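You operate a simulated robot arm through the tools that you are given. There is no shell and no other tool.

Carry out the task below with a simulated robot arm. There is one attempt and no reset: what you move stays moved.

TASK
Stack the carton marked "pecan" from the table with the small mirror on top of the carton labelled "washers". Take the carton marked "bushes" from the table with the small mirror and put it on the blue rubber mat. Put the green round brush on top of the beige wide carton. Fetch the yellow block with a window and set it on the grey wall shelf. Take the teal long peg and leave it on the blue rubber mat. Take the green knobbed plug and leave it on top of the brown tall carton. Put the carton labelled "lemon" from the middle pine shelf on the glazed white board and the carton marked "almond" on the top of the low bench. Pull the lower brown drawer open. The order is free. Set down upright: what you pick out, green knobbed plug, brick.

It is judged by the outcome, as a careful person would: the job done as asked, and still so three seconds after it is handed in. It fails if anything else is knocked over, pushed out of place, dropped, spilled or broken.

THE ROBOT
A 7-joint arm with a two-finger parallel gripper on a trunk, on a base that drives. Base frame: it is fixed to the floor where the robot stands at the start and does not move with it; the origin is under the middle of the robot, x ahead of it, y to its left, z up; the surface under the hand at the start is at about z = 800. Lengths are in mm, angles in degrees, forces in N, time in s.
Its first joint turns from -166.0 to 166.0 degrees. Places, roughly: beige wide carton [-750, -2250, 250]; blue rubber mat [2800, -1000, 800]; brown tall carton [3250, -3750, 750]; cream almond brick, cream damson brick, cream peca [-750, -2500, 750]; cream lemon brick, green square carton, orange squ [1000, 250, 750]; glazed white board [2700, -1400, 800]; green knobbed plug (4x4x7 cm) [3100, -3600, 800]; green round brush (4x4x10 cm) [700, 100, 800]; grey wall shelf (52x25 cm) [4140, -4040, 740]; lower brown drawer [4600, 2900, 500]; red pecan brick, red square carton, yellow square  [1000, 0, 750]; teal long peg (4x4x10 cm) [4200, -4100, 800]; top of the low bench (15x15 cm) [-1320, -1000, 620]; yellow block with a window [4750, -3750, 1250]. Payload 3.43 kg.
The TCP is the grasp point between the finger pads, 30 mm short of the fingertips. In the tool frame z runs along the fingers and y along their closing line. The gripper opens to 94 mm. The fingers are 28 mm wide and 10 mm thick; the gripper's body (50 by 96 mm) begins 55 mm behind the TCP.
Orientation is told as [roll, pitch, yaw] about the base's x, y, z axes, in that order, counted from this pose: with the fingers straight down and closing along the base's y, the tool's x points along the base's -x, its y along +y and its z along -z.

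THE INTERFACE
- The arm moves only by the tool drive_tool. Its argument "plan" is a list of rows, each an object of numbers (a shift or turn left out is 0, a gripper value left out holds the last): "dx", "dy", "dz": the shift along the tool's x, y, z in mm; "rx", "ry", "rz": the turn, a rotation vector about the tool's x, y, z in degrees; "hand": the opening, from 0 (shut) to 1 (fully open). In form: [{"dx": .., "dy": .., "dz": .., "rx": .., "ry": .., "rz": .., "hand": ..}, ...]. A call has 1 to 20 rows; each row is the pose to reach, as a shift and turn from the pose commanded when the call began, along the tool's axes at that moment. A row lasts 0.2 s, in which the tool goes at most 50 mm and 8.6 degrees; a call with a longer step from one row to the next is refused whole, and so is a gripper value outside its range. A pose out of reach is approached as far as the arm can. The call stops where the force on the tool passes 40 N (or 10 N more than at its start, if that is more) or the arm is blocked; 0.2 s more then pass. The fingers move at their own pace (about 45 mm/s each) and stop on an object; they squeeze with about 25 N. The grip force told is the motor's: it shows also when the fingers shut on nothing. Time passes only in rows, and 0.2 s behind the last, so rows that repeat a pose let the fingers close. It gives the time, the measured TCP pose, the force on the tool (base axes), the opening and the grip force at its end, in the units of the frame above (readings bear some noise), with the torque about the TCP (base axes, N m) and any sound that the robot's microphone picked up.
- Cameras (640 x 400 px; columns grow to the right, rows downward): "scene" is now at [522, 134.3, 1303.6]; the picture's right is [-0.49, -0.87, 0.00], its down [-0.54, 0.30, -0.78] and it looks along [0.68, -0.38, -0.62] (base axes); focal length 243 px, centre (320, 200). "wrist" rides on the gripper at [76, 14, -103] in the tool frame; the picture's right is [-0.18, 0.98, 0.00], its down [-0.75, -0.14, -0.64] and it looks along [-0.63, -0.12, 0.77] (tool axes); focal length 243 px, centre (320, 200). There is no depth. A picture from a camera that has moved, and an enlarged one, comes with that camera's place and axes in the base frame and with its lens. The place of the scene camera against the robot may be out by one fixed shift of up to 25 mm in any direction.
- grab_frame(camera): a new picture of that camera. It takes no simulated time.
- lift_body(by): slides the trunk up (or, below 0, down) by that many mm; the arm and the scene camera ride with it, the base frame stays. It gives what a move gives, with no picture.
- roll_base(legs): drives the robot by 1 to 6 legs, each [ahead, left, turn to the left] in mm, mm and degrees, along the robot's own axes; the way and the turn of a leg run together, so that a leg with both is an arc; at most 1500 mm and 180 degrees a leg. The arm and the cameras ride along, it lands a little off, and it stops where it bumps. It gives what a move gives.
- head_to(pan, tilt): turns the head with the scene camera to pan (to the left, within 103 degrees either way) and tilt (down, from -29 to 69), counted from straight ahead of the robot. It gives what a move gives.
- enlarge(camera, box): a new picture of the part [left, top, right, bottom] of that camera's present view, enlarged. It takes no simulated time.
- sign_off(): hands the job in; it is judged then, once.

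Places have to be worked out from the pictures, the camera data and where the tool is seen. Open the gripper and draw the arm clear of the work before you hand the job in, unless the task says otherwise.

The tools are called after "Call:" by a JSON object that holds its "api" and its "payload". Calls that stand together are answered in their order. drive_tool: Moves the arm, as the interface text tells. Its arguments: {"type":"object","properties":{"plan":{"type":"array"}},"required":["plan"]} The other tools are called the same way: lift_body (by) slides the trunk up or down; roll_base (legs) drives the base; head_to (pan, tilt) turns the head that bears the scene camera; grab_frame (camera) takes a picture; enlarge (camera, box) takes an enlarged picture of a part of a camera's view; sign_off () hands the job in.

At the start:

```text
time_s: 0.0
eef_pos: [651.6, -37.1, 1148.7]
tcp_rot: [-8.4, 7.3, -1.6]
ft_force: [0.3, 0.3, -0.6]
torque: [0.0, 0.0, 0.0]
width: 93.8
gripper_force: 0.1
trunk travel left (down, up): [-375.0, 235.0]
robot x, y, heading: [0.3, -0.5, -0.2]
head pan, tilt: [-29.4, 38.4]
```

scene: 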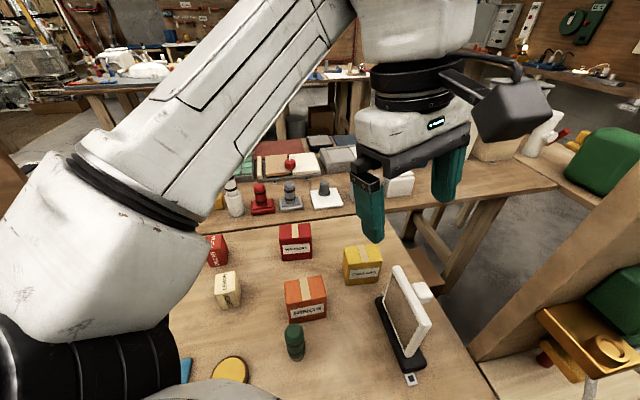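
wrist: 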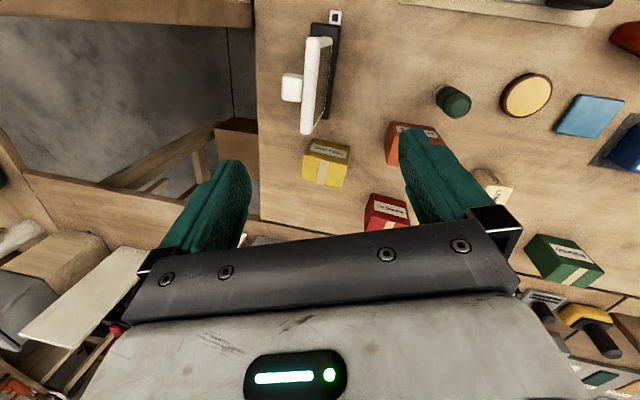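

I start by looking closer at the table ahead to identify the cartons and their labels before moving anything.

Call:
{"api": "enlarge", "payload": {"camera": "scene", "box": [180, 200, 440, 390]}}

Call:
{"api": "enlarge", "payload": {"camera": "wrist", "box": [260, 0, 640, 240]}}

```text
2.11 times, centred on (310, 295) of scene
camera zoom: at [522.0, 134.3, 1303.6], right [-0.49, -0.87, 0.0], down [-0.54, 0.3, -0.78], along [0.68, -0.38, -0.62], focal length 511 px, centre (341, 0)
```

zoom: 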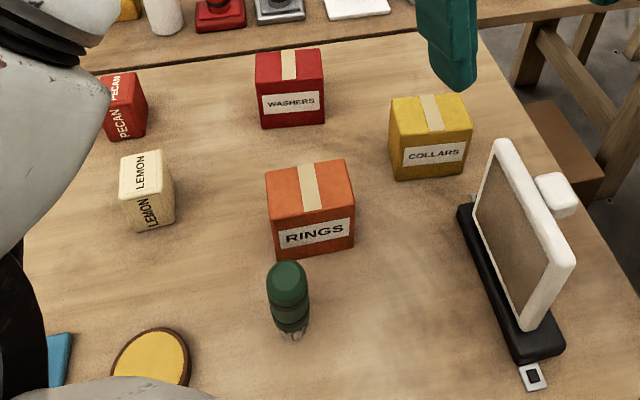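

```text
1.67 times, centred on (450, 120) of wrist
camera zoom: at [590.6, -6.9, 1258.0], right [0.19, 0.97, -0.17], down [0.83, -0.07, 0.56], along [0.53, -0.24, -0.81], focal length 404 px, centre (103, 333)
```

zoom: 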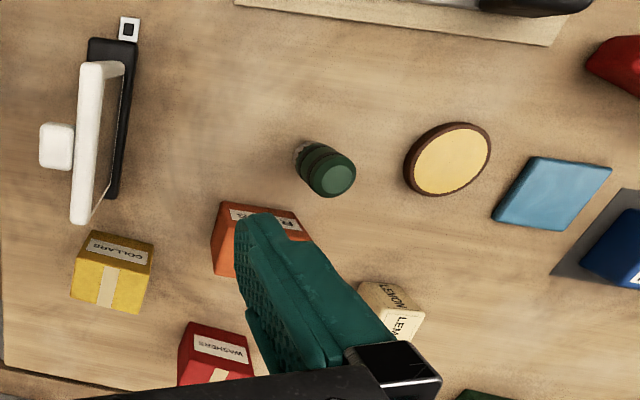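

The table holds red PECAN, cream LEMON, red WASHERS, yellow COLLARS, orange RINGS, the brush; BUSHES must be one of the others (green or blue). I turn the head to see the left part of this table and the surroundings.

Call:
{"api": "head_to", "payload": {"pan": 35, "tilt": 40}}

Call:
{"api": "grab_frame", "payload": {"camera": "scene"}}

Call:
{"api": "head_to", "payload": {"pan": 80, "tilt": 20}}

Call:
{"api": "grab_frame", "payload": {"camera": "scene"}}

Call:
{"api": "head_to", "payload": {"pan": -80, "tilt": 20}}

Call:
{"api": "grab_frame", "payload": {"camera": "scene"}}

Call:
{"api": "head_to", "payload": {"pan": -30, "tilt": 10}}

Call:
{"api": "grab_frame", "payload": {"camera": "scene"}}

Call:
{"api": "head_to", "payload": {"pan": 20, "tilt": 10}}

Call:
{"api": "grab_frame", "payload": {"camera": "scene"}}

```text
time_s: 1.4
eef_pos: [652.6, -37.3, 1149.1]
tcp_rot: [-8.5, 7.3, -1.7]
ft_force: [0.7, -0.3, -0.1]
torque: [-0.03, 0.01, 0.0]
width: 93.5
gripper_force: 0.1
trunk travel left (down, up): [-375.0, 235.0]
robot x, y, heading: [-4.4, 2.7, -0.1]
head pan, tilt: [35.0, 40.0]
```

```text
taken
camera scene: at [516.6, 225.2, 1301.3], right [0.57, -0.82, 0.0], down [-0.53, -0.37, -0.77], along [0.63, 0.44, -0.64], focal length 243 px, centre (320, 200)
```

scene: 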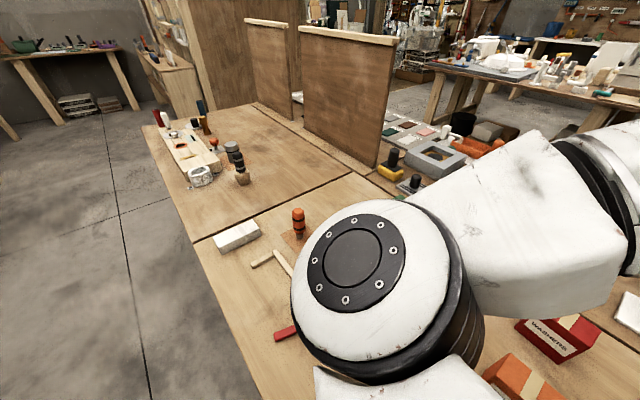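

```text
time_s: 2.5
eef_pos: [652.6, -37.0, 1148.0]
tcp_rot: [-8.4, 7.3, -1.6]
ft_force: [-0.4, 0.1, 0.6]
torque: [0.01, -0.03, 0.01]
width: 94.1
gripper_force: 0.1
trunk travel left (down, up): [-375.0, 235.0]
robot x, y, heading: [-0.3, 1.3, -0.0]
head pan, tilt: [80.0, 20.0]
```

```text
taken
camera scene: at [463.2, 268.2, 1332.6], right [0.98, -0.17, 0.0], down [-0.06, -0.34, -0.94], along [0.16, 0.93, -0.34], focal length 243 px, centre (320, 200)
```

scene: 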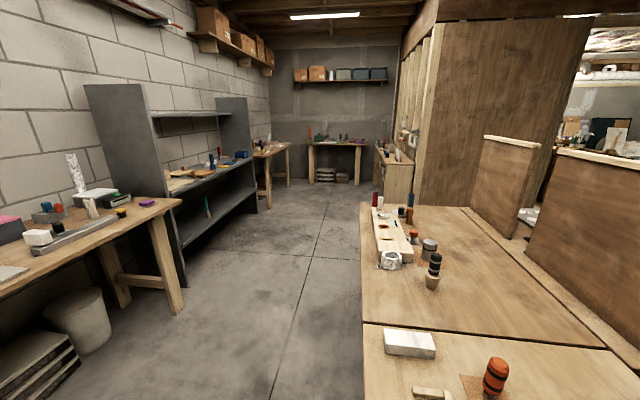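

```text
time_s: 4.9
eef_pos: [652.2, -37.8, 1149.5]
tcp_rot: [-8.5, 7.3, -1.7]
ft_force: [0.0, -0.9, -0.1]
torque: [0.0, 0.01, 0.0]
width: 94.2
gripper_force: 0.0
trunk travel left (down, up): [-375.0, 235.0]
robot x, y, heading: [0.3, -1.3, 0.1]
head pan, tilt: [-80.0, 20.0]
```

```text
taken
camera scene: at [463.2, 84.8, 1332.7], right [-0.98, -0.17, 0.0], down [-0.06, 0.34, -0.94], along [0.16, -0.93, -0.34], focal length 243 px, centre (320, 200)
```

scene: 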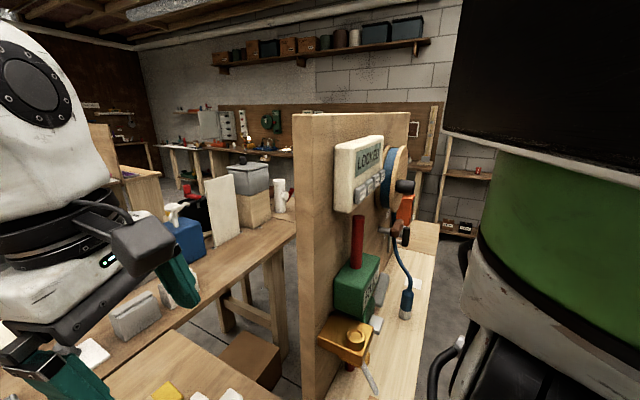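

```text
time_s: 6.1
eef_pos: [653.3, -37.2, 1148.9]
tcp_rot: [-8.5, 7.2, -1.6]
ft_force: [-0.2, 1.1, 0.5]
torque: [-0.01, -0.01, -0.03]
width: 94.0
gripper_force: 0.0
trunk travel left (down, up): [-375.0, 235.0]
robot x, y, heading: [1.3, 3.2, 0.1]
head pan, tilt: [-30.0, 10.0]
```

```text
taken
camera scene: at [527.5, 130.0, 1348.9], right [-0.5, -0.87, 0.0], down [-0.15, 0.09, -0.98], along [0.85, -0.49, -0.17], focal length 243 px, centre (320, 200)
```

scene: 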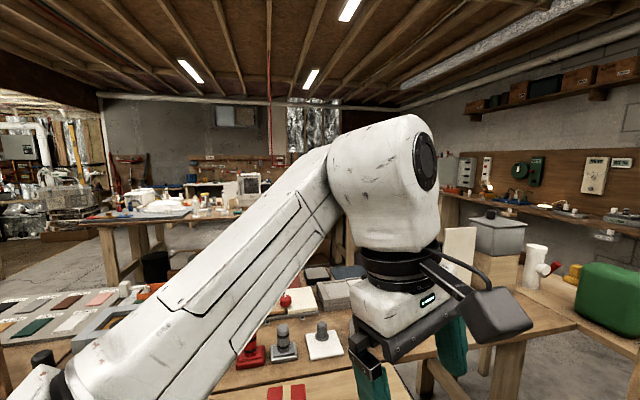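

```text
time_s: 7.3
eef_pos: [651.8, -36.8, 1148.2]
tcp_rot: [-8.6, 7.3, -1.7]
ft_force: [0.0, -0.9, 0.2]
torque: [0.03, 0.0, -0.01]
width: 94.0
gripper_force: 0.0
trunk travel left (down, up): [-375.0, 235.0]
robot x, y, heading: [1.2, 0.8, 0.1]
head pan, tilt: [20.0, 10.0]
```

```text
taken
camera scene: at [534.4, 208.2, 1349.0], right [0.34, -0.94, 0.0], down [-0.16, -0.06, -0.98], along [0.93, 0.34, -0.17], focal length 243 px, centre (320, 200)
```

scene: 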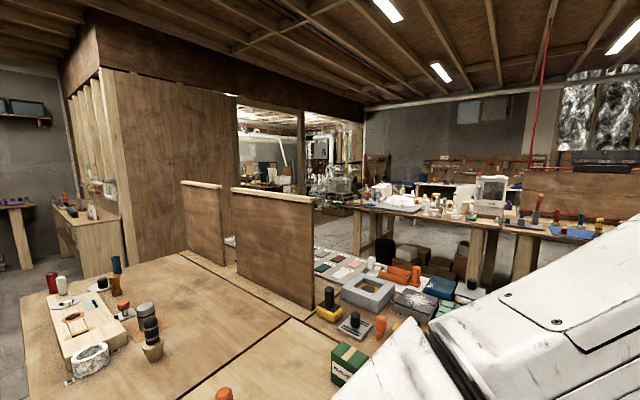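

The scene is a large workshop. I look further to the right/back and down at the robot's own base to learn the free floor and footprint.

Call:
{"api": "head_to", "payload": {"pan": -103, "tilt": 35}}

Call:
{"api": "grab_frame", "payload": {"camera": "scene"}}

Call:
{"api": "head_to", "payload": {"pan": 103, "tilt": 45}}

Call:
{"api": "grab_frame", "payload": {"camera": "scene"}}

Call:
{"api": "head_to", "payload": {"pan": 0, "tilt": 69}}

Call:
{"api": "grab_frame", "payload": {"camera": "scene"}}

Call:
{"api": "head_to", "payload": {"pan": 60, "tilt": 69}}

Call:
{"api": "grab_frame", "payload": {"camera": "scene"}}

```text
time_s: 9.3
eef_pos: [651.8, -37.4, 1148.7]
tcp_rot: [-8.6, 7.2, -1.6]
ft_force: [-0.1, -0.6, 0.2]
torque: [0.0, 0.03, 0.01]
width: 93.9
gripper_force: 0.1
trunk travel left (down, up): [-375.0, 235.0]
robot x, y, heading: [-1.4, 0.9, 0.2]
head pan, tilt: [-103.0, 35.0]
```

```text
taken
camera scene: at [427.2, 90.7, 1308.9], right [-0.97, 0.22, 0.0], down [0.13, 0.56, -0.82], along [-0.18, -0.8, -0.57], focal length 243 px, centre (320, 200)
```

scene: 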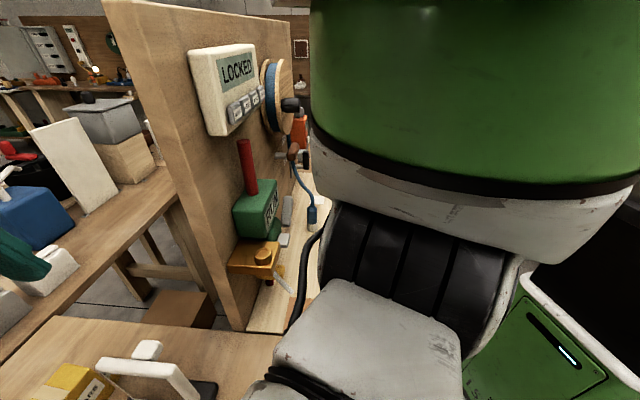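

```text
time_s: 12.3
eef_pos: [652.6, -37.3, 1148.5]
tcp_rot: [-8.6, 7.3, -1.5]
ft_force: [-0.3, 0.0, -0.2]
torque: [0.02, -0.01, -0.02]
width: 94.0
gripper_force: 0.1
trunk travel left (down, up): [-375.0, 235.0]
robot x, y, heading: [1.1, -2.8, -0.1]
head pan, tilt: [103.0, 45.0]
```

```text
taken
camera scene: at [428.7, 255.7, 1294.0], right [0.97, 0.22, 0.0], down [0.16, -0.69, -0.71], along [-0.16, 0.69, -0.71], focal length 243 px, centre (320, 200)
```

scene: 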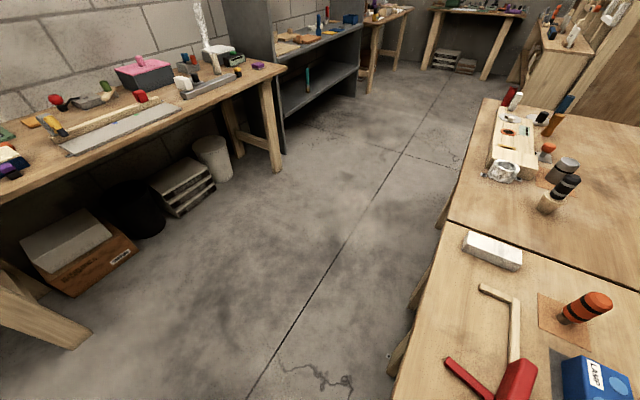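

```text
time_s: 14.1
eef_pos: [653.0, -37.5, 1149.5]
tcp_rot: [-8.6, 7.4, -1.6]
ft_force: [0.0, -0.1, 0.3]
torque: [0.01, 0.03, 0.0]
width: 93.8
gripper_force: 0.0
trunk travel left (down, up): [-375.0, 235.0]
robot x, y, heading: [-3.8, -0.6, 0.0]
head pan, tilt: [0.0, 68.8]
```

```text
taken
camera scene: at [502.9, 176.5, 1265.2], right [0.0, -1.0, 0.0], down [-0.93, 0.0, -0.36], along [0.36, 0.0, -0.93], focal length 243 px, centre (320, 200)
```

scene: 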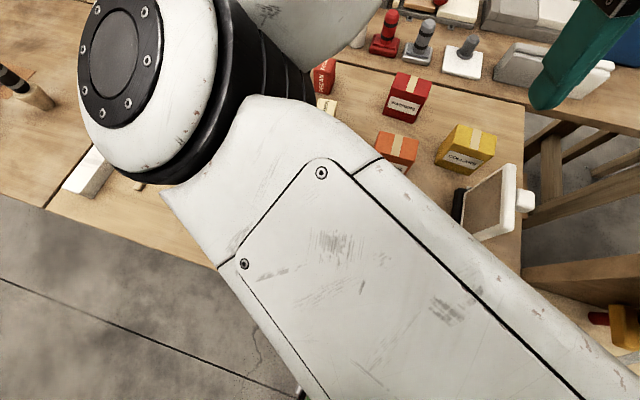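

```text
time_s: 15.4
eef_pos: [653.5, -38.2, 1148.6]
tcp_rot: [-8.6, 7.4, -1.6]
ft_force: [-0.5, 1.1, 0.1]
torque: [0.03, 0.01, 0.0]
width: 93.9
gripper_force: 0.1
trunk travel left (down, up): [-375.0, 235.0]
robot x, y, heading: [-4.8, -0.3, -0.2]
head pan, tilt: [60.0, 68.8]
```

```text
taken
camera scene: at [474.9, 224.9, 1265.1], right [0.87, -0.5, 0.0], down [-0.47, -0.81, -0.36], along [0.18, 0.31, -0.93], focal length 243 px, centre (320, 200)
```

scene: 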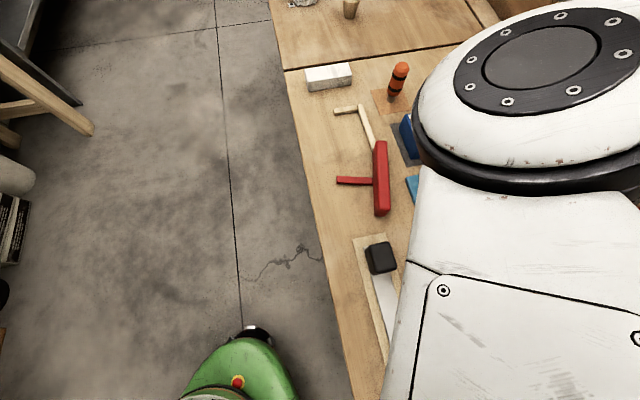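

The wrist picture puts the brush at about [698,108], matching the listing, so the table top is near z=800. I first level the tool so that its axes line up with the base axes, and look again.

Call:
{"api": "drive_tool", "payload": {"plan": [{"rx": -4.2, "ry": -3.65, "rz": -0.8}, {"rx": -8.4, "ry": -7.3, "rz": -1.1}, {"rx": -8.4, "ry": -7.3, "rz": -1.1}]}}

Call:
{"api": "grab_frame", "payload": {"camera": "wrist"}}

```text
time_s: 16.2
eef_pos: [649.7, -39.4, 1130.9]
tcp_rot: [-4.0, 3.7, -0.1]
ft_force: [-0.4, 0.2, -0.1]
torque: [0.0, -0.01, 0.01]
width: 94.2
gripper_force: 0.0
trunk travel left (down, up): [-375.0, 235.0]
robot x, y, heading: [0.6, 2.5, -0.0]
head pan, tilt: [60.0, 68.8]
```

```text
taken
camera wrist: at [580.9, -19.2, 1237.6], right [0.18, 0.98, -0.08], down [0.79, -0.1, 0.6], along [0.58, -0.17, -0.8], focal length 243 px, centre (320, 200)
```

wrist: 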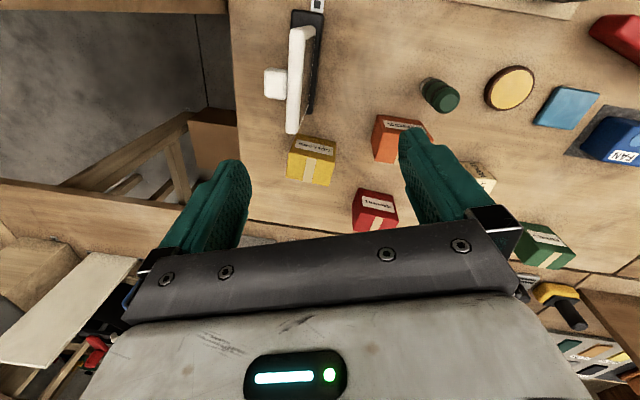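

The tool turned only about half way and sank 18 mm; I let it settle with a small hold to see whether it lags or is at a limit.

Call:
{"api": "drive_tool", "payload": {"plan": [{"dz": 0}, {"dz": 0}, {"dz": 0}]}}

```text
time_s: 17.0
eef_pos: [650.5, -39.8, 1131.4]
tcp_rot: [-4.0, 3.7, -0.3]
ft_force: [-0.1, 0.3, -0.7]
torque: [0.01, 0.01, 0.0]
width: 94.2
gripper_force: 0.0
trunk travel left (down, up): [-375.0, 235.0]
robot x, y, heading: [0.8, -0.6, 0.1]
head pan, tilt: [60.0, 68.8]
```

It is held at a limit at this pose. I move forward and a bit lower (clear of everything) where the arm should be able to level.

Call:
{"api": "drive_tool", "payload": {"plan": [{"dx": -40, "dz": 15}, {"dx": -80, "dz": 30}, {"dx": -120, "dz": 45}, {"dx": -120, "dz": 45}]}}

Call:
{"api": "grab_frame", "payload": {"camera": "wrist"}}

```text
time_s: 18.0
eef_pos: [774.9, -37.5, 1103.3]
tcp_rot: [0.2, -0.1, 0.1]
ft_force: [-0.4, 0.6, 0.8]
torque: [-0.02, 0.01, -0.03]
width: 94.1
gripper_force: 0.1
trunk travel left (down, up): [-375.0, 235.0]
robot x, y, heading: [-1.0, 1.2, -0.2]
head pan, tilt: [60.0, 68.8]
```

```text
taken
camera wrist: at [698.0, -24.4, 1207.1], right [0.18, 0.98, 0.0], down [0.75, -0.14, 0.64], along [0.63, -0.12, -0.77], focal length 243 px, centre (320, 200)
```

wrist: 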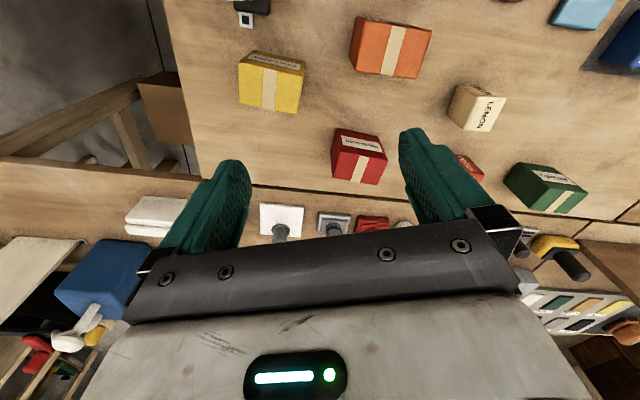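

Level now. I enlarge the wrist view around the boxes to measure washers, lemon, pecan and the green carton.

Call:
{"api": "enlarge", "payload": {"camera": "wrist", "box": [300, 80, 460, 200]}}

Call:
{"api": "enlarge", "payload": {"camera": "wrist", "box": [440, 60, 640, 220]}}

```text
3.33 times, centred on (380, 140) of wrist
camera zoom: at [698.0, -24.4, 1207.1], right [0.18, 0.98, 0.0], down [0.75, -0.14, 0.64], along [0.63, -0.12, -0.77], focal length 809 px, centre (120, 400)
```

zoom: 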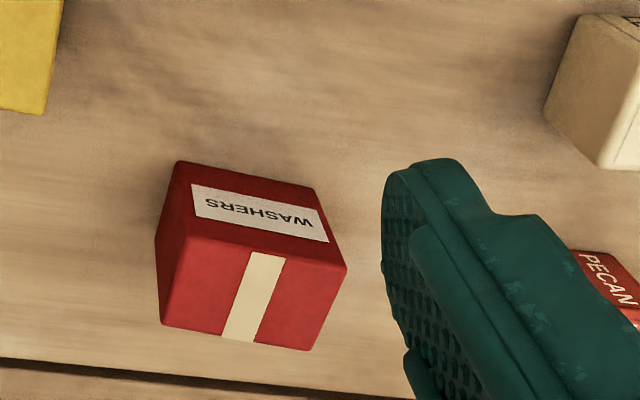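

```text
2.50 times, centred on (540, 140) of wrist
camera zoom: at [698.0, -24.4, 1207.1], right [0.18, 0.98, 0.0], down [0.75, -0.14, 0.64], along [0.63, -0.12, -0.77], focal length 606 px, centre (-230, 350)
```

zoom: 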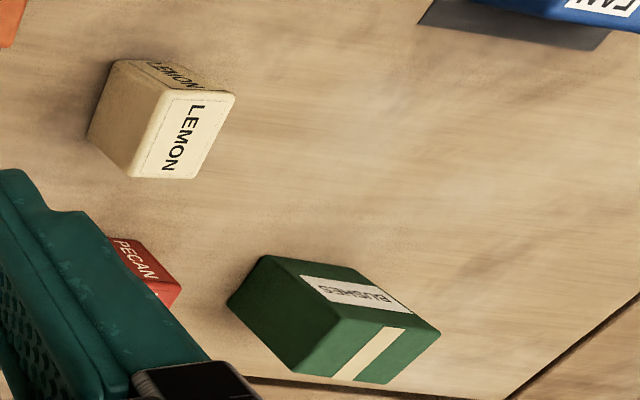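

BUSHES is the green carton at about [1043,330], PECAN about [981,195], both near the limit of reach; the table edge runs slanted (about -18°). I drive parallel to the table edge to the left so that all are in reach, the arm staying high.

Call:
{"api": "roll_base", "payload": {"legs": [[133, 408, 0]]}}

Call:
{"api": "grab_frame", "payload": {"camera": "wrist"}}

```text
time_s: 20.6
eef_pos: [908.0, 363.7, 1103.7]
tcp_rot: [0.1, -0.1, -0.1]
ft_force: [0.1, -0.5, 0.3]
torque: [0.0, 0.02, 0.0]
width: 93.9
gripper_force: 0.0
trunk travel left (down, up): [-375.0, 235.0]
robot x, y, heading: [132.6, 404.2, -0.2]
head pan, tilt: [60.0, 68.8]
```

```text
taken
camera wrist: at [832.0, 378.4, 1207.2], right [0.19, 0.98, 0.0], down [0.75, -0.14, 0.64], along [0.63, -0.12, -0.77], focal length 243 px, centre (320, 200)
```

wrist: 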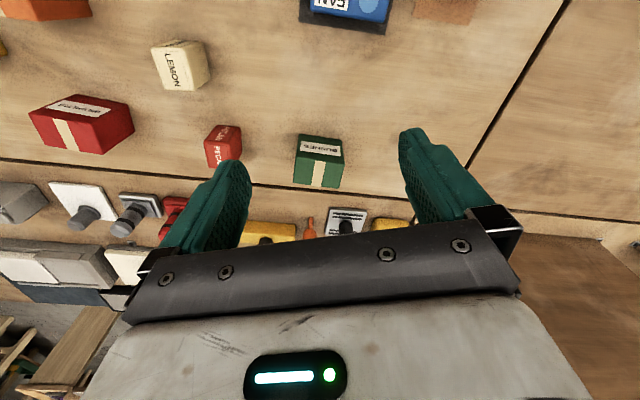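

Drive landed well. I enlarge the pecan and bushes cartons for measuring.

Call:
{"api": "enlarge", "payload": {"camera": "wrist", "box": [190, 110, 360, 210]}}

Call:
{"api": "head_to", "payload": {"pan": -30, "tilt": 45}}

Call:
{"api": "grab_frame", "payload": {"camera": "scene"}}

```text
3.76 times, centred on (275, 160) of wrist
camera zoom: at [832.0, 378.4, 1207.2], right [0.19, 0.98, 0.0], down [0.75, -0.14, 0.64], along [0.63, -0.12, -0.77], focal length 913 px, centre (489, 351)
```

zoom: 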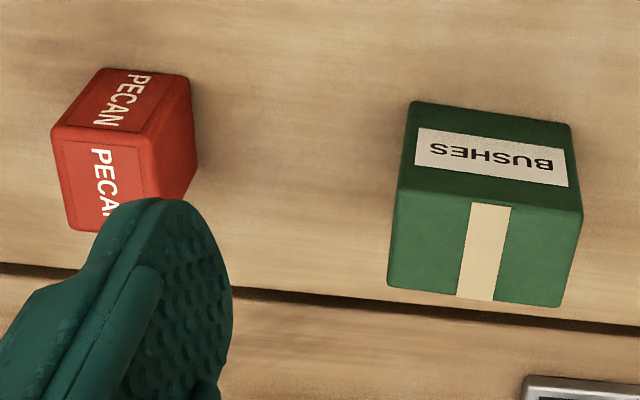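

```text
time_s: 22.3
eef_pos: [907.5, 364.6, 1103.2]
tcp_rot: [0.1, 0.1, -0.1]
ft_force: [-0.3, -0.4, -0.3]
torque: [-0.02, -0.02, 0.0]
width: 94.1
gripper_force: 0.0
trunk travel left (down, up): [-375.0, 235.0]
robot x, y, heading: [137.2, 405.2, -0.2]
head pan, tilt: [-30.0, 45.0]
```

```text
taken
camera scene: at [652.4, 539.7, 1294.0], right [-0.5, -0.86, 0.0], down [-0.61, 0.35, -0.71], along [0.61, -0.35, -0.71], focal length 243 px, centre (320, 200)
```

scene: 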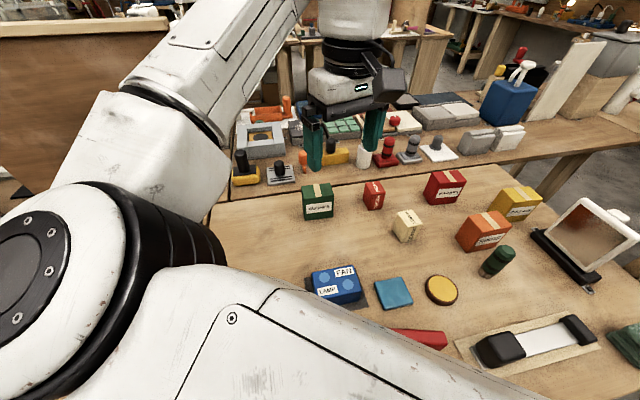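

Pecan sits at about [990,186], 38×42×66, yaw about -18°; bushes at [1045,336], yaw about -19°, 78×49×80; washers top about [914,-3,880]. I move above pecan, turned to its yaw, and check.

Call:
{"api": "drive_tool", "payload": {"plan": [{"dx": -14, "dy": -30, "dz": 24, "rz": 4, "hand": 1}, {"dx": -28, "dy": -60, "dz": 48, "rz": 8}, {"dx": -42, "dy": -90, "dz": 72, "rz": 12}, {"dx": -56, "dy": -120, "dz": 96, "rz": 16}, {"dx": -70, "dy": -150, "dz": 120, "rz": 18}, {"dx": -82.5, "dy": -178.6, "dz": 143, "rz": 18}, {"dx": -82.5, "dy": -178.6, "dz": 143, "rz": 18}]}}

Call:
{"api": "grab_frame", "payload": {"camera": "wrist"}}

Call:
{"api": "grab_frame", "payload": {"camera": "scene"}}

```text
time_s: 23.9
eef_pos: [990.5, 185.2, 959.7]
tcp_rot: [0.1, 0.1, -18.0]
ft_force: [-0.3, 0.0, -0.9]
torque: [0.01, 0.0, -0.01]
width: 94.0
gripper_force: 0.1
trunk travel left (down, up): [-375.0, 235.0]
robot x, y, heading: [135.0, 403.0, -0.2]
head pan, tilt: [-30.0, 45.0]
```

```text
taken
camera wrist: at [922.4, 222.4, 1063.5], right [0.48, 0.88, 0.0], down [0.67, -0.37, 0.64], along [0.56, -0.31, -0.77], focal length 243 px, centre (320, 200)
```

wrist: 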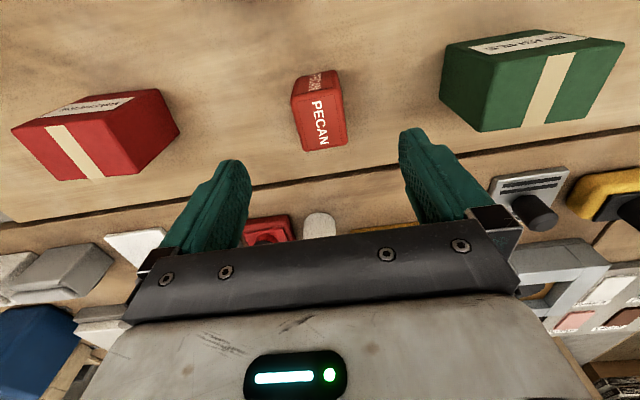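

```text
taken
camera scene: at [652.5, 539.4, 1294.0], right [-0.5, -0.86, 0.0], down [-0.61, 0.36, -0.71], along [0.61, -0.36, -0.71], focal length 243 px, centre (320, 200)
```

scene: 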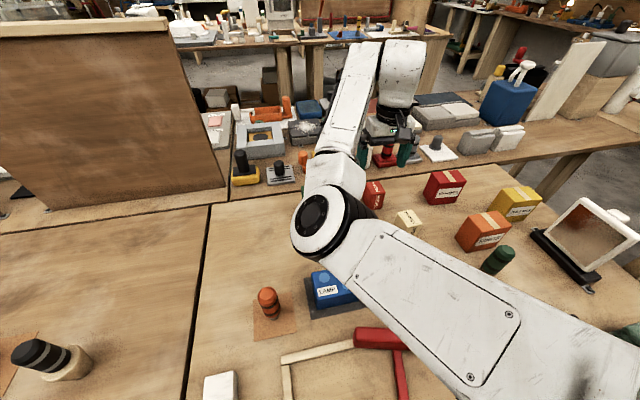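

The elbow hangs fairly low over the table, so I raise the trunk to keep the arm links well above the cartons, then bring the hand back down.

Call:
{"api": "lift_body", "payload": {"by": 200}}

Call:
{"api": "drive_tool", "payload": {"plan": [{"dz": 45}, {"dz": 90}, {"dz": 135}, {"dz": 180}, {"dz": 200}, {"dz": 200}]}}

Call:
{"api": "grab_frame", "payload": {"camera": "scene"}}

Call:
{"api": "grab_frame", "payload": {"camera": "wrist"}}

```text
time_s: 26.1
eef_pos: [989.4, 187.1, 1160.0]
tcp_rot: [0.0, 0.1, -18.2]
ft_force: [-0.1, -0.7, 0.0]
torque: [-0.01, 0.02, -0.04]
width: 93.8
gripper_force: 0.0
trunk travel left (down, up): [-575.0, 35.0]
robot x, y, heading: [134.8, 404.7, -0.1]
head pan, tilt: [-30.0, 45.0]
```

```text
time_s: 27.4
eef_pos: [990.1, 186.5, 960.2]
tcp_rot: [0.1, 0.0, -18.1]
ft_force: [-0.2, -0.9, -0.2]
torque: [0.02, -0.01, 0.0]
width: 93.8
gripper_force: 0.0
trunk travel left (down, up): [-575.0, 35.0]
robot x, y, heading: [135.7, 407.2, -0.3]
head pan, tilt: [-30.0, 45.0]
```

```text
taken
camera scene: at [652.5, 539.5, 1494.0], right [-0.5, -0.86, 0.0], down [-0.61, 0.36, -0.71], along [0.61, -0.36, -0.71], focal length 243 px, centre (320, 200)
```

scene: 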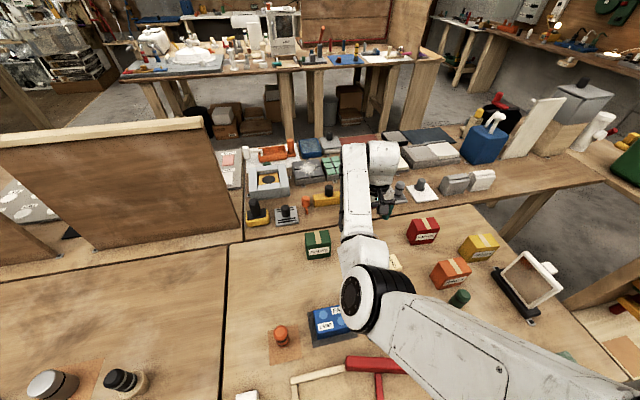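

```text
taken
camera wrist: at [923.0, 222.7, 1063.1], right [0.48, 0.88, 0.0], down [0.67, -0.37, 0.64], along [0.56, -0.31, -0.77], focal length 243 px, centre (320, 200)
```

wrist: 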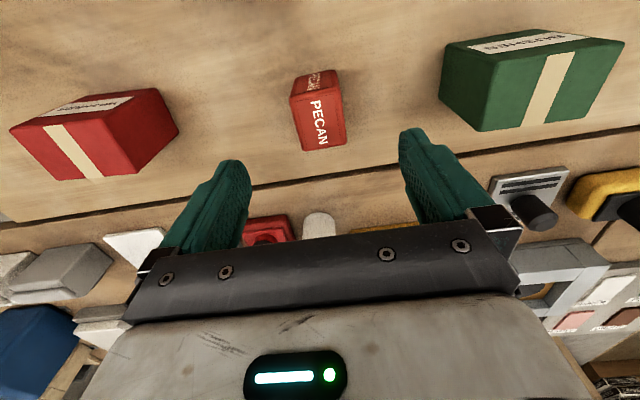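

The hand is centred over pecan within about 3 mm. I descend to z≈840 and close.

Call:
{"api": "drive_tool", "payload": {"plan": [{"dx": -3, "dy": 1.5, "dz": 40}, {"dx": -3, "dy": 1.5, "dz": 80}, {"dx": -3, "dy": 1.5, "dz": 105}, {"dx": -3, "dy": 1.5, "dz": 120}, {"dx": -3, "dy": 1.5, "dz": 120, "hand": 0}, {"dx": -3, "dy": 1.5, "dz": 120, "hand": 0}, {"dx": -3, "dy": 1.5, "dz": 120, "hand": 0}, {"dx": -3, "dy": 1.5, "dz": 120, "hand": 0}, {"dx": -3, "dy": 1.5, "dz": 120, "hand": 0}, {"dx": -3, "dy": 1.5, "dz": 120, "hand": 0}]}}

Call:
{"api": "grab_frame", "payload": {"camera": "wrist"}}

```text
time_s: 29.6
eef_pos: [993.9, 188.5, 840.9]
tcp_rot: [0.1, 0.1, -18.1]
ft_force: [-0.5, -0.9, 0.4]
torque: [-0.06, -0.02, -0.05]
width: 46.2
gripper_force: 24.8
trunk travel left (down, up): [-575.0, 35.0]
robot x, y, heading: [132.2, 404.5, -0.1]
head pan, tilt: [-30.0, 45.0]
```

```text
taken
camera wrist: at [926.2, 224.0, 944.0], right [0.48, 0.88, 0.0], down [0.67, -0.37, 0.64], along [0.56, -0.31, -0.77], focal length 243 px, centre (320, 200)
```

wrist: 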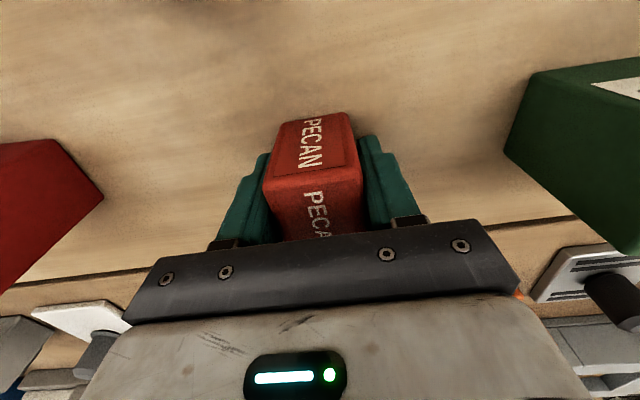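

Gripped (width 46). I lift and move sideways part of the way toward WASHERS, then look.

Call:
{"api": "drive_tool", "payload": {"plan": [{"dz": -40}, {"dz": -80}, {"dz": -130}, {"dx": 5, "dy": -45, "dz": -130}, {"dx": 10, "dy": -90, "dz": -130}, {"dx": 12, "dy": -135, "dz": -130}, {"dx": 12, "dy": -135, "dz": -130}]}}

Call:
{"api": "grab_frame", "payload": {"camera": "wrist"}}

```text
time_s: 31.2
eef_pos: [939.6, 63.3, 969.5]
tcp_rot: [0.1, 0.0, -18.2]
ft_force: [0.0, 1.6, -0.4]
torque: [0.03, 0.0, 0.01]
width: 0.1
gripper_force: 24.7
trunk travel left (down, up): [-575.0, 35.0]
robot x, y, heading: [136.7, 404.1, -0.5]
head pan, tilt: [-30.0, 45.0]
```

```text
taken
camera wrist: at [872.2, 99.0, 1073.4], right [0.48, 0.88, 0.0], down [0.67, -0.37, 0.64], along [0.56, -0.31, -0.77], focal length 243 px, centre (320, 200)
```

wrist: 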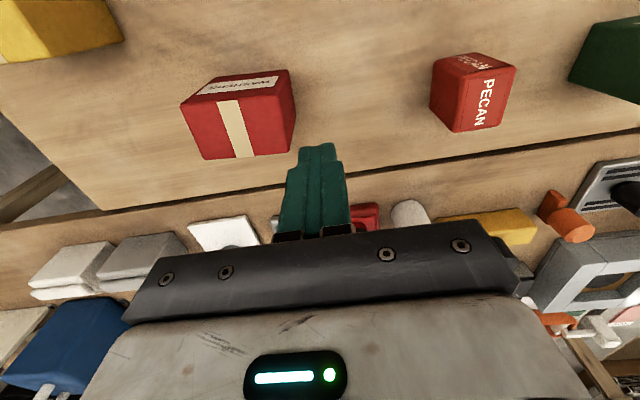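

The brick slipped out when lifting and stands upright on the table still. I look at it closely before regrasping.

Call:
{"api": "enlarge", "payload": {"camera": "wrist", "box": [400, 30, 560, 150]}}

Call:
{"api": "enlarge", "payload": {"camera": "wrist", "box": [160, 50, 320, 170]}}

```text
3.33 times, centred on (480, 90) of wrist
camera zoom: at [872.2, 99.0, 1073.4], right [0.48, 0.88, 0.0], down [0.67, -0.37, 0.64], along [0.56, -0.31, -0.77], focal length 809 px, centre (-213, 567)
```

zoom: 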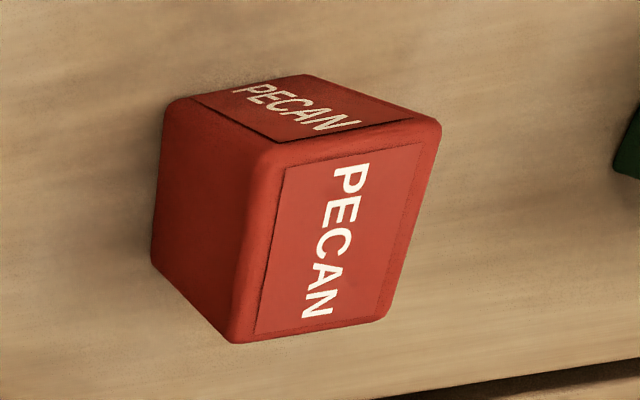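

```text
3.33 times, centred on (240, 110) of wrist
camera zoom: at [872.2, 99.0, 1073.4], right [0.48, 0.88, 0.0], down [0.67, -0.37, 0.64], along [0.56, -0.31, -0.77], focal length 809 px, centre (587, 500)
```

zoom: 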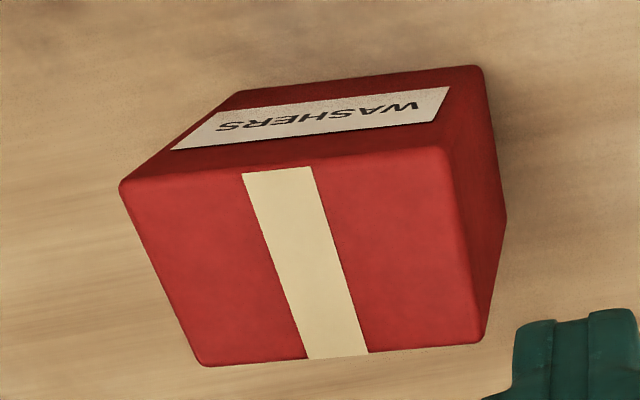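

The brick is undisturbed apart from a few mm: centre about [999,187], aligned to -18°. I return above it with the fingers open, a few mm further forward, and regrasp lower, to be lifted slowly.

Call:
{"api": "drive_tool", "payload": {"plan": [{"dx": -5, "dy": 40, "hand": 1}, {"dx": -10, "dy": 80}, {"dx": -15, "dy": 115}, {"dx": -18, "dy": 137}, {"dx": -18, "dy": 137}, {"dx": -18, "dy": 137}, {"dx": -18, "dy": 137, "dz": 40}, {"dx": -18, "dy": 137, "dz": 80}, {"dx": -18, "dy": 137, "dz": 110}, {"dx": -18, "dy": 137, "dz": 125}, {"dx": -18, "dy": 137, "dz": 134}, {"dx": -18, "dy": 137, "dz": 134}]}}

Call:
{"api": "grab_frame", "payload": {"camera": "wrist"}}

```text
time_s: 33.9
eef_pos: [999.9, 187.4, 835.2]
tcp_rot: [0.1, 0.1, -18.1]
ft_force: [-0.1, 1.1, -0.3]
torque: [0.0, -0.03, -0.01]
width: 94.1
gripper_force: 0.0
trunk travel left (down, up): [-575.0, 35.0]
robot x, y, heading: [135.3, 405.3, -0.3]
head pan, tilt: [-30.0, 45.0]
```

```text
taken
camera wrist: at [931.8, 223.5, 938.8], right [0.48, 0.88, 0.0], down [0.67, -0.37, 0.64], along [0.56, -0.31, -0.77], focal length 243 px, centre (320, 200)
```

wrist: 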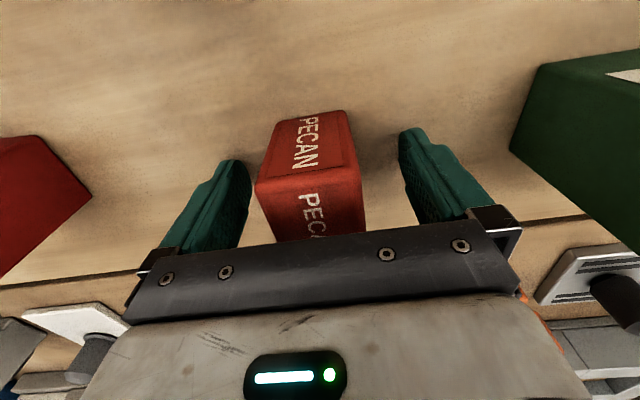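

Brick is between the fingers. I close fully and wait, then lift only slowly to check the hold.

Call:
{"api": "drive_tool", "payload": {"plan": [{"hand": 0}, {"hand": 0}, {"hand": 0}, {"hand": 0}, {"hand": 0}, {"hand": 0}, {"hand": 0}, {"dz": -2, "hand": 0}, {"dz": -5, "hand": 0}, {"dz": -9, "hand": 0}, {"dz": -14, "hand": 0}, {"dz": -20, "hand": 0}]}}

Call:
{"api": "grab_frame", "payload": {"camera": "wrist"}}

```text
time_s: 36.5
eef_pos: [1000.1, 187.1, 855.5]
tcp_rot: [0.1, 0.0, -18.1]
ft_force: [-0.7, 0.4, -3.6]
torque: [-0.03, 0.0, -0.02]
width: 46.1
gripper_force: 24.4
trunk travel left (down, up): [-575.0, 35.0]
robot x, y, heading: [134.6, 407.3, -0.3]
head pan, tilt: [-30.0, 45.0]
```

```text
taken
camera wrist: at [931.9, 223.8, 959.6], right [0.48, 0.88, 0.0], down [0.67, -0.37, 0.64], along [0.56, -0.31, -0.77], focal length 243 px, centre (320, 200)
```

wrist: 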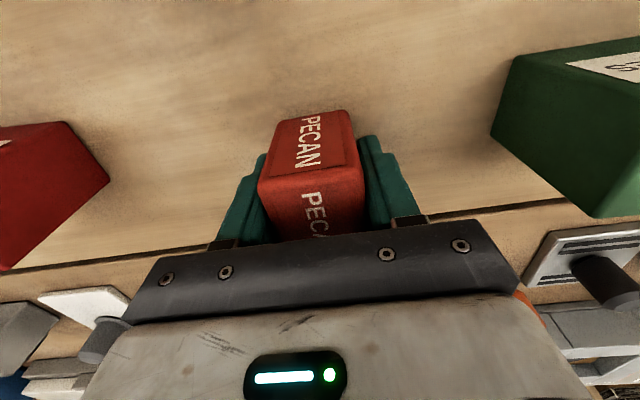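

Now it holds (about 3 N load). I lift on with gentle acceleration and move sideways slowly toward WASHERS.

Call:
{"api": "drive_tool", "payload": {"plan": [{"dz": -5}, {"dz": -13}, {"dz": -24}, {"dz": -38}, {"dz": -53}, {"dz": -68}, {"dz": -83}, {"dz": -97}, {"dz": -107}, {"dz": -112}, {"dz": -115}, {"dz": -115}]}}

Call:
{"api": "drive_tool", "payload": {"plan": [{"dx": 1, "dy": -4}, {"dx": 2, "dy": -12}, {"dx": 3, "dy": -24}, {"dx": 5, "dy": -40}, {"dx": 7, "dy": -58}, {"dx": 9, "dy": -76}, {"dx": 11, "dy": -94}, {"dx": 13, "dy": -110}, {"dx": 15, "dy": -122}, {"dx": 16, "dy": -130}, {"dx": 16, "dy": -134}, {"dx": 16, "dy": -135}]}}

Call:
{"api": "grab_frame", "payload": {"camera": "wrist"}}

```text
time_s: 39.0
eef_pos: [1000.0, 186.9, 972.0]
tcp_rot: [0.0, 0.0, -18.2]
ft_force: [-0.1, 0.2, -2.4]
torque: [0.0, 0.0, 0.01]
width: 46.1
gripper_force: 25.3
trunk travel left (down, up): [-575.0, 35.0]
robot x, y, heading: [135.2, 408.1, -0.3]
head pan, tilt: [-30.0, 45.0]
```

```text
time_s: 41.6
eef_pos: [942.9, 63.2, 971.8]
tcp_rot: [0.1, 0.0, -18.1]
ft_force: [0.3, -0.8, -3.0]
torque: [0.01, 0.0, 0.02]
width: 46.1
gripper_force: 25.2
trunk travel left (down, up): [-575.0, 35.0]
robot x, y, heading: [132.8, 407.7, -0.1]
head pan, tilt: [-30.0, 45.0]
```

```text
taken
camera wrist: at [874.9, 100.1, 1074.7], right [0.48, 0.88, 0.0], down [0.67, -0.37, 0.64], along [0.56, -0.31, -0.77], focal length 243 px, centre (320, 200)
```

wrist: 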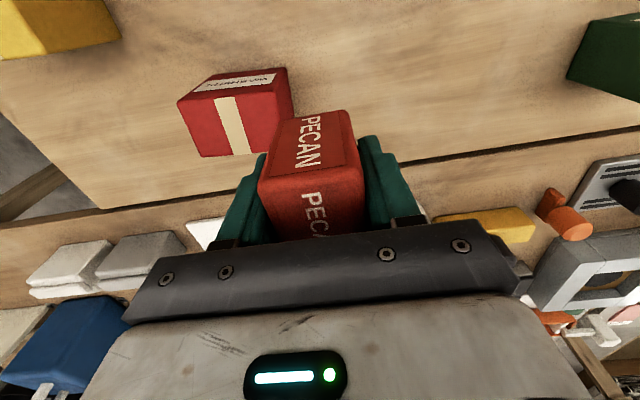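

WASHERS' top centre works out at [914,-3], z≈879, yaw about -22.7°. I move over it with the matching yaw, slowly.

Call:
{"api": "drive_tool", "payload": {"plan": [{"dx": 0.5, "dy": -4, "rz": 0.5}, {"dx": 1, "dy": -12, "rz": 1}, {"dx": 2, "dy": -24, "rz": 2}, {"dx": 4, "dy": -38, "rz": 3}, {"dx": 5, "dy": -52, "rz": 4}, {"dx": 6, "dy": -63, "rz": 4.6}, {"dx": 6.8, "dy": -69, "rz": 4.6}, {"dx": 6.8, "dy": -71.6, "rz": 4.6}, {"dx": 6.8, "dy": -71.6, "rz": 4.6}]}}

Call:
{"api": "grab_frame", "payload": {"camera": "wrist"}}

Call:
{"api": "grab_frame", "payload": {"camera": "scene"}}

```text
time_s: 43.6
eef_pos: [914.0, -2.9, 971.1]
tcp_rot: [0.2, 0.0, -22.8]
ft_force: [0.3, 0.5, -2.0]
torque: [0.01, -0.02, 0.04]
width: 46.1
gripper_force: 25.5
trunk travel left (down, up): [-575.0, 35.0]
robot x, y, heading: [136.4, 404.5, 0.0]
head pan, tilt: [-30.0, 45.0]
```

```text
taken
camera wrist: at [849.7, 39.2, 1074.6], right [0.55, 0.84, 0.0], down [0.64, -0.42, 0.64], along [0.54, -0.35, -0.77], focal length 243 px, centre (320, 200)
```

wrist: 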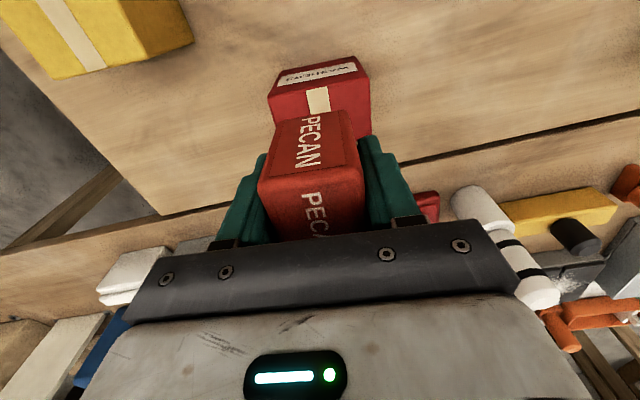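

```text
taken
camera scene: at [652.5, 539.4, 1494.0], right [-0.5, -0.86, 0.0], down [-0.61, 0.36, -0.71], along [0.61, -0.36, -0.71], focal length 243 px, centre (320, 200)
```

scene: 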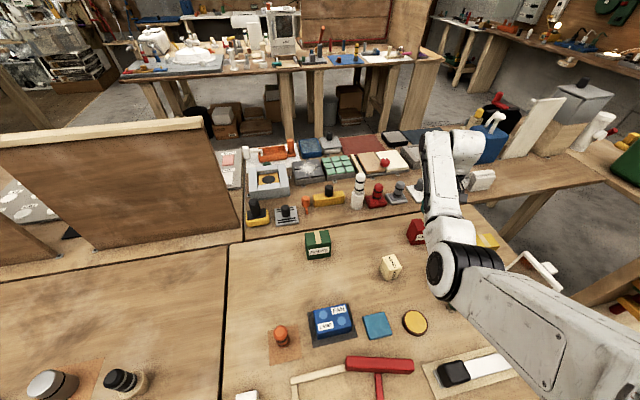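

The brick is aligned over WASHERS. I descend slowly to just above contact height.

Call:
{"api": "drive_tool", "payload": {"plan": [{"dz": 5}, {"dz": 14}, {"dz": 26}, {"dz": 38}, {"dz": 46}, {"dz": 50}, {"dz": 52}, {"dz": 53}]}}

Call:
{"api": "drive_tool", "payload": {"plan": [{"dz": 1}, {"dz": 2}, {"dz": 3}]}}

Call:
{"api": "grab_frame", "payload": {"camera": "wrist"}}

```text
time_s: 45.5
eef_pos: [913.8, -2.5, 921.0]
tcp_rot: [0.0, -0.1, -22.7]
ft_force: [-3.0, 4.1, 17.9]
torque: [0.08, 0.38, -0.05]
width: 46.7
gripper_force: 24.9
trunk travel left (down, up): [-575.0, 35.0]
robot x, y, heading: [135.1, 403.0, -0.0]
head pan, tilt: [-30.0, 45.0]
```

```text
time_s: 46.2
eef_pos: [913.9, -2.8, 915.9]
tcp_rot: [0.1, -0.2, -22.7]
ft_force: [2.2, -1.2, 21.1]
torque: [-0.06, -0.12, -0.02]
width: 46.3
gripper_force: 25.2
trunk travel left (down, up): [-575.0, 35.0]
robot x, y, heading: [136.4, 404.8, -0.2]
head pan, tilt: [-30.0, 45.0]
```

```text
taken
camera wrist: at [849.3, 39.2, 1019.5], right [0.55, 0.84, 0.0], down [0.64, -0.42, 0.64], along [0.54, -0.35, -0.77], focal length 243 px, centre (320, 200)
```

wrist: 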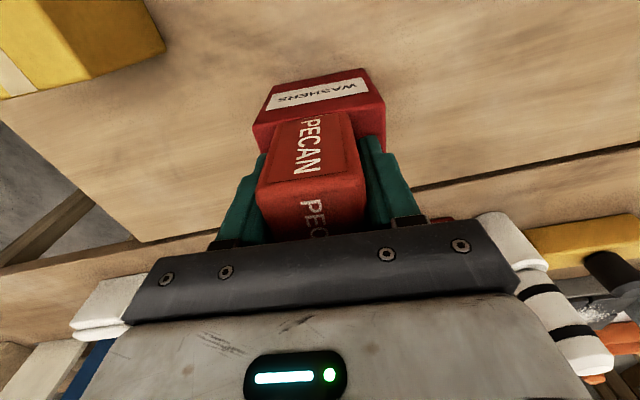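

The brick rests on WASHERS (about 20 N upward). I open the hand and rise straight up.

Call:
{"api": "drive_tool", "payload": {"plan": [{"hand": 0.3}, {"hand": 0.6}, {"hand": 0.8}, {"hand": 0.8}, {"dz": -10, "hand": 0.8}, {"dz": -30, "hand": 1}, {"dz": -60, "hand": 1}, {"dz": -100, "hand": 1}, {"dz": -100, "hand": 1}]}}

Call:
{"api": "grab_frame", "payload": {"camera": "wrist"}}

```text
time_s: 48.2
eef_pos: [913.3, -2.7, 1015.7]
tcp_rot: [0.1, 0.0, -22.6]
ft_force: [0.2, -0.5, -0.3]
torque: [0.02, 0.02, -0.01]
width: 94.0
gripper_force: 0.0
trunk travel left (down, up): [-575.0, 35.0]
robot x, y, heading: [134.2, 406.6, -0.1]
head pan, tilt: [-30.0, 45.0]
```

```text
taken
camera wrist: at [849.1, 39.2, 1118.3], right [0.55, 0.84, 0.0], down [0.64, -0.42, 0.64], along [0.54, -0.35, -0.77], focal length 243 px, centre (320, 200)
```

wrist: 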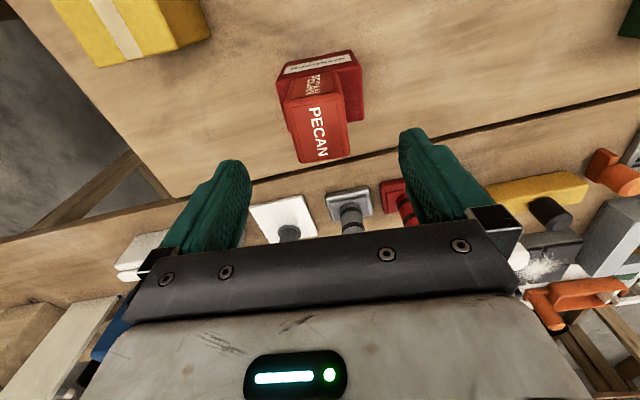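

Call:
{"api": "enlarge", "payload": {"camera": "wrist", "box": [240, 30, 400, 180]}}

Call:
{"api": "enlarge", "payload": {"camera": "scene", "box": [340, 180, 540, 310]}}

```text
2.67 times, centred on (320, 105) of wrist
camera zoom: at [849.1, 39.2, 1118.3], right [0.55, 0.84, 0.0], down [0.64, -0.42, 0.64], along [0.54, -0.35, -0.77], focal length 647 px, centre (320, 453)
```

zoom: 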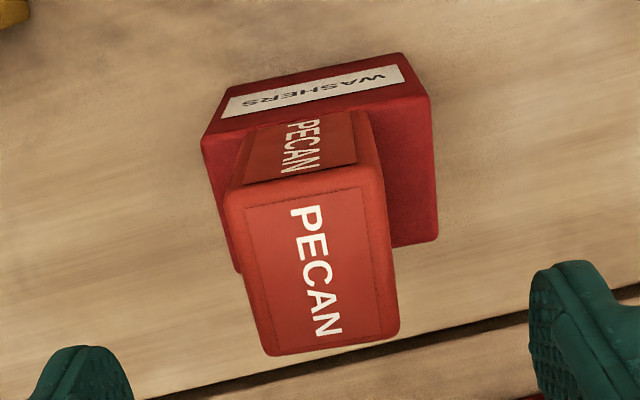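

```text
3.08 times, centred on (440, 245) of scene
camera zoom: at [652.4, 539.5, 1494.0], right [-0.5, -0.86, 0.0], down [-0.61, 0.36, -0.71], along [0.61, -0.36, -0.71], focal length 747 px, centre (-49, 62)
```

zoom: 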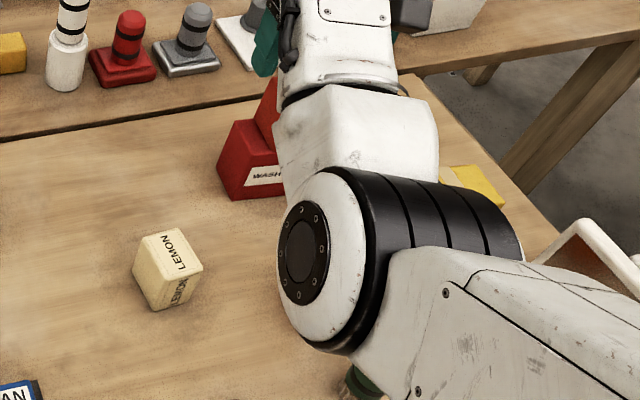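

PECAN stands squarely on WASHERS. Before picking the next item I look around from this raised height to plan driving routes.

Call:
{"api": "head_to", "payload": {"pan": -75, "tilt": 25}}

Call:
{"api": "grab_frame", "payload": {"camera": "scene"}}

Call:
{"api": "head_to", "payload": {"pan": -40, "tilt": 20}}

Call:
{"api": "grab_frame", "payload": {"camera": "scene"}}

Call:
{"api": "head_to", "payload": {"pan": 15, "tilt": 20}}

Call:
{"api": "grab_frame", "payload": {"camera": "scene"}}

```text
time_s: 49.4
eef_pos: [913.7, -1.6, 1014.8]
tcp_rot: [0.0, 0.2, -22.7]
ft_force: [-0.1, 0.7, 0.0]
torque: [0.01, 0.01, 0.0]
width: 93.9
gripper_force: 0.2
trunk travel left (down, up): [-575.0, 35.0]
robot x, y, heading: [134.5, 404.8, -0.1]
head pan, tilt: [-75.0, 25.0]
```

```text
taken
camera scene: at [605.8, 491.3, 1524.6], right [-0.97, -0.26, 0.0], down [-0.11, 0.41, -0.91], along [0.23, -0.88, -0.42], focal length 243 px, centre (320, 200)
```

scene: 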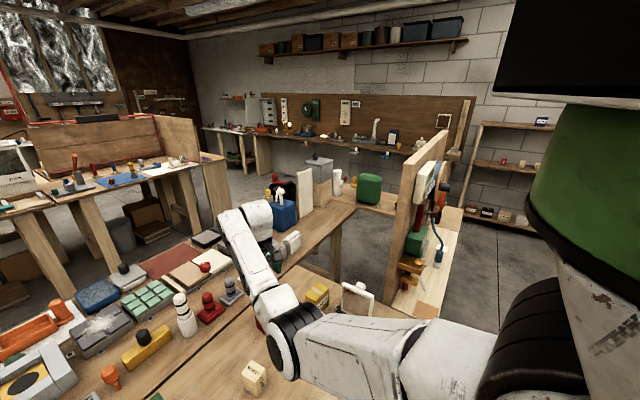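

```text
time_s: 50.4
eef_pos: [914.2, -1.9, 1014.5]
tcp_rot: [0.1, 0.1, -22.6]
ft_force: [0.4, 0.7, -0.6]
torque: [-0.03, -0.02, 0.0]
width: 93.9
gripper_force: 0.0
trunk travel left (down, up): [-575.0, 35.0]
robot x, y, heading: [132.8, 402.7, -0.0]
head pan, tilt: [-40.0, 20.0]
```

```text
taken
camera scene: at [653.2, 520.2, 1532.7], right [-0.65, -0.76, 0.0], down [-0.26, 0.22, -0.94], along [0.72, -0.61, -0.34], focal length 243 px, centre (320, 200)
```

scene: 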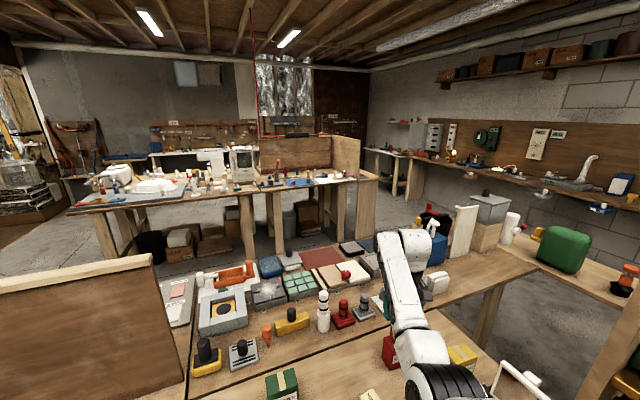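

```text
time_s: 51.6
eef_pos: [914.6, -2.3, 1014.0]
tcp_rot: [0.0, 0.1, -22.7]
ft_force: [0.5, 0.2, -0.2]
torque: [0.02, -0.03, -0.01]
width: 94.3
gripper_force: 0.0
trunk travel left (down, up): [-575.0, 35.0]
robot x, y, heading: [133.2, 408.8, -0.4]
head pan, tilt: [15.0, 20.0]
```

```text
taken
camera scene: at [672.2, 604.1, 1532.7], right [0.26, -0.97, 0.0], down [-0.33, -0.09, -0.94], along [0.91, 0.24, -0.34], focal length 243 px, centre (320, 200)
```

scene: 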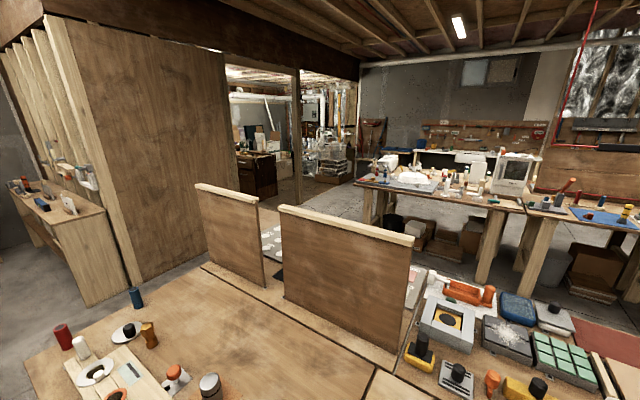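

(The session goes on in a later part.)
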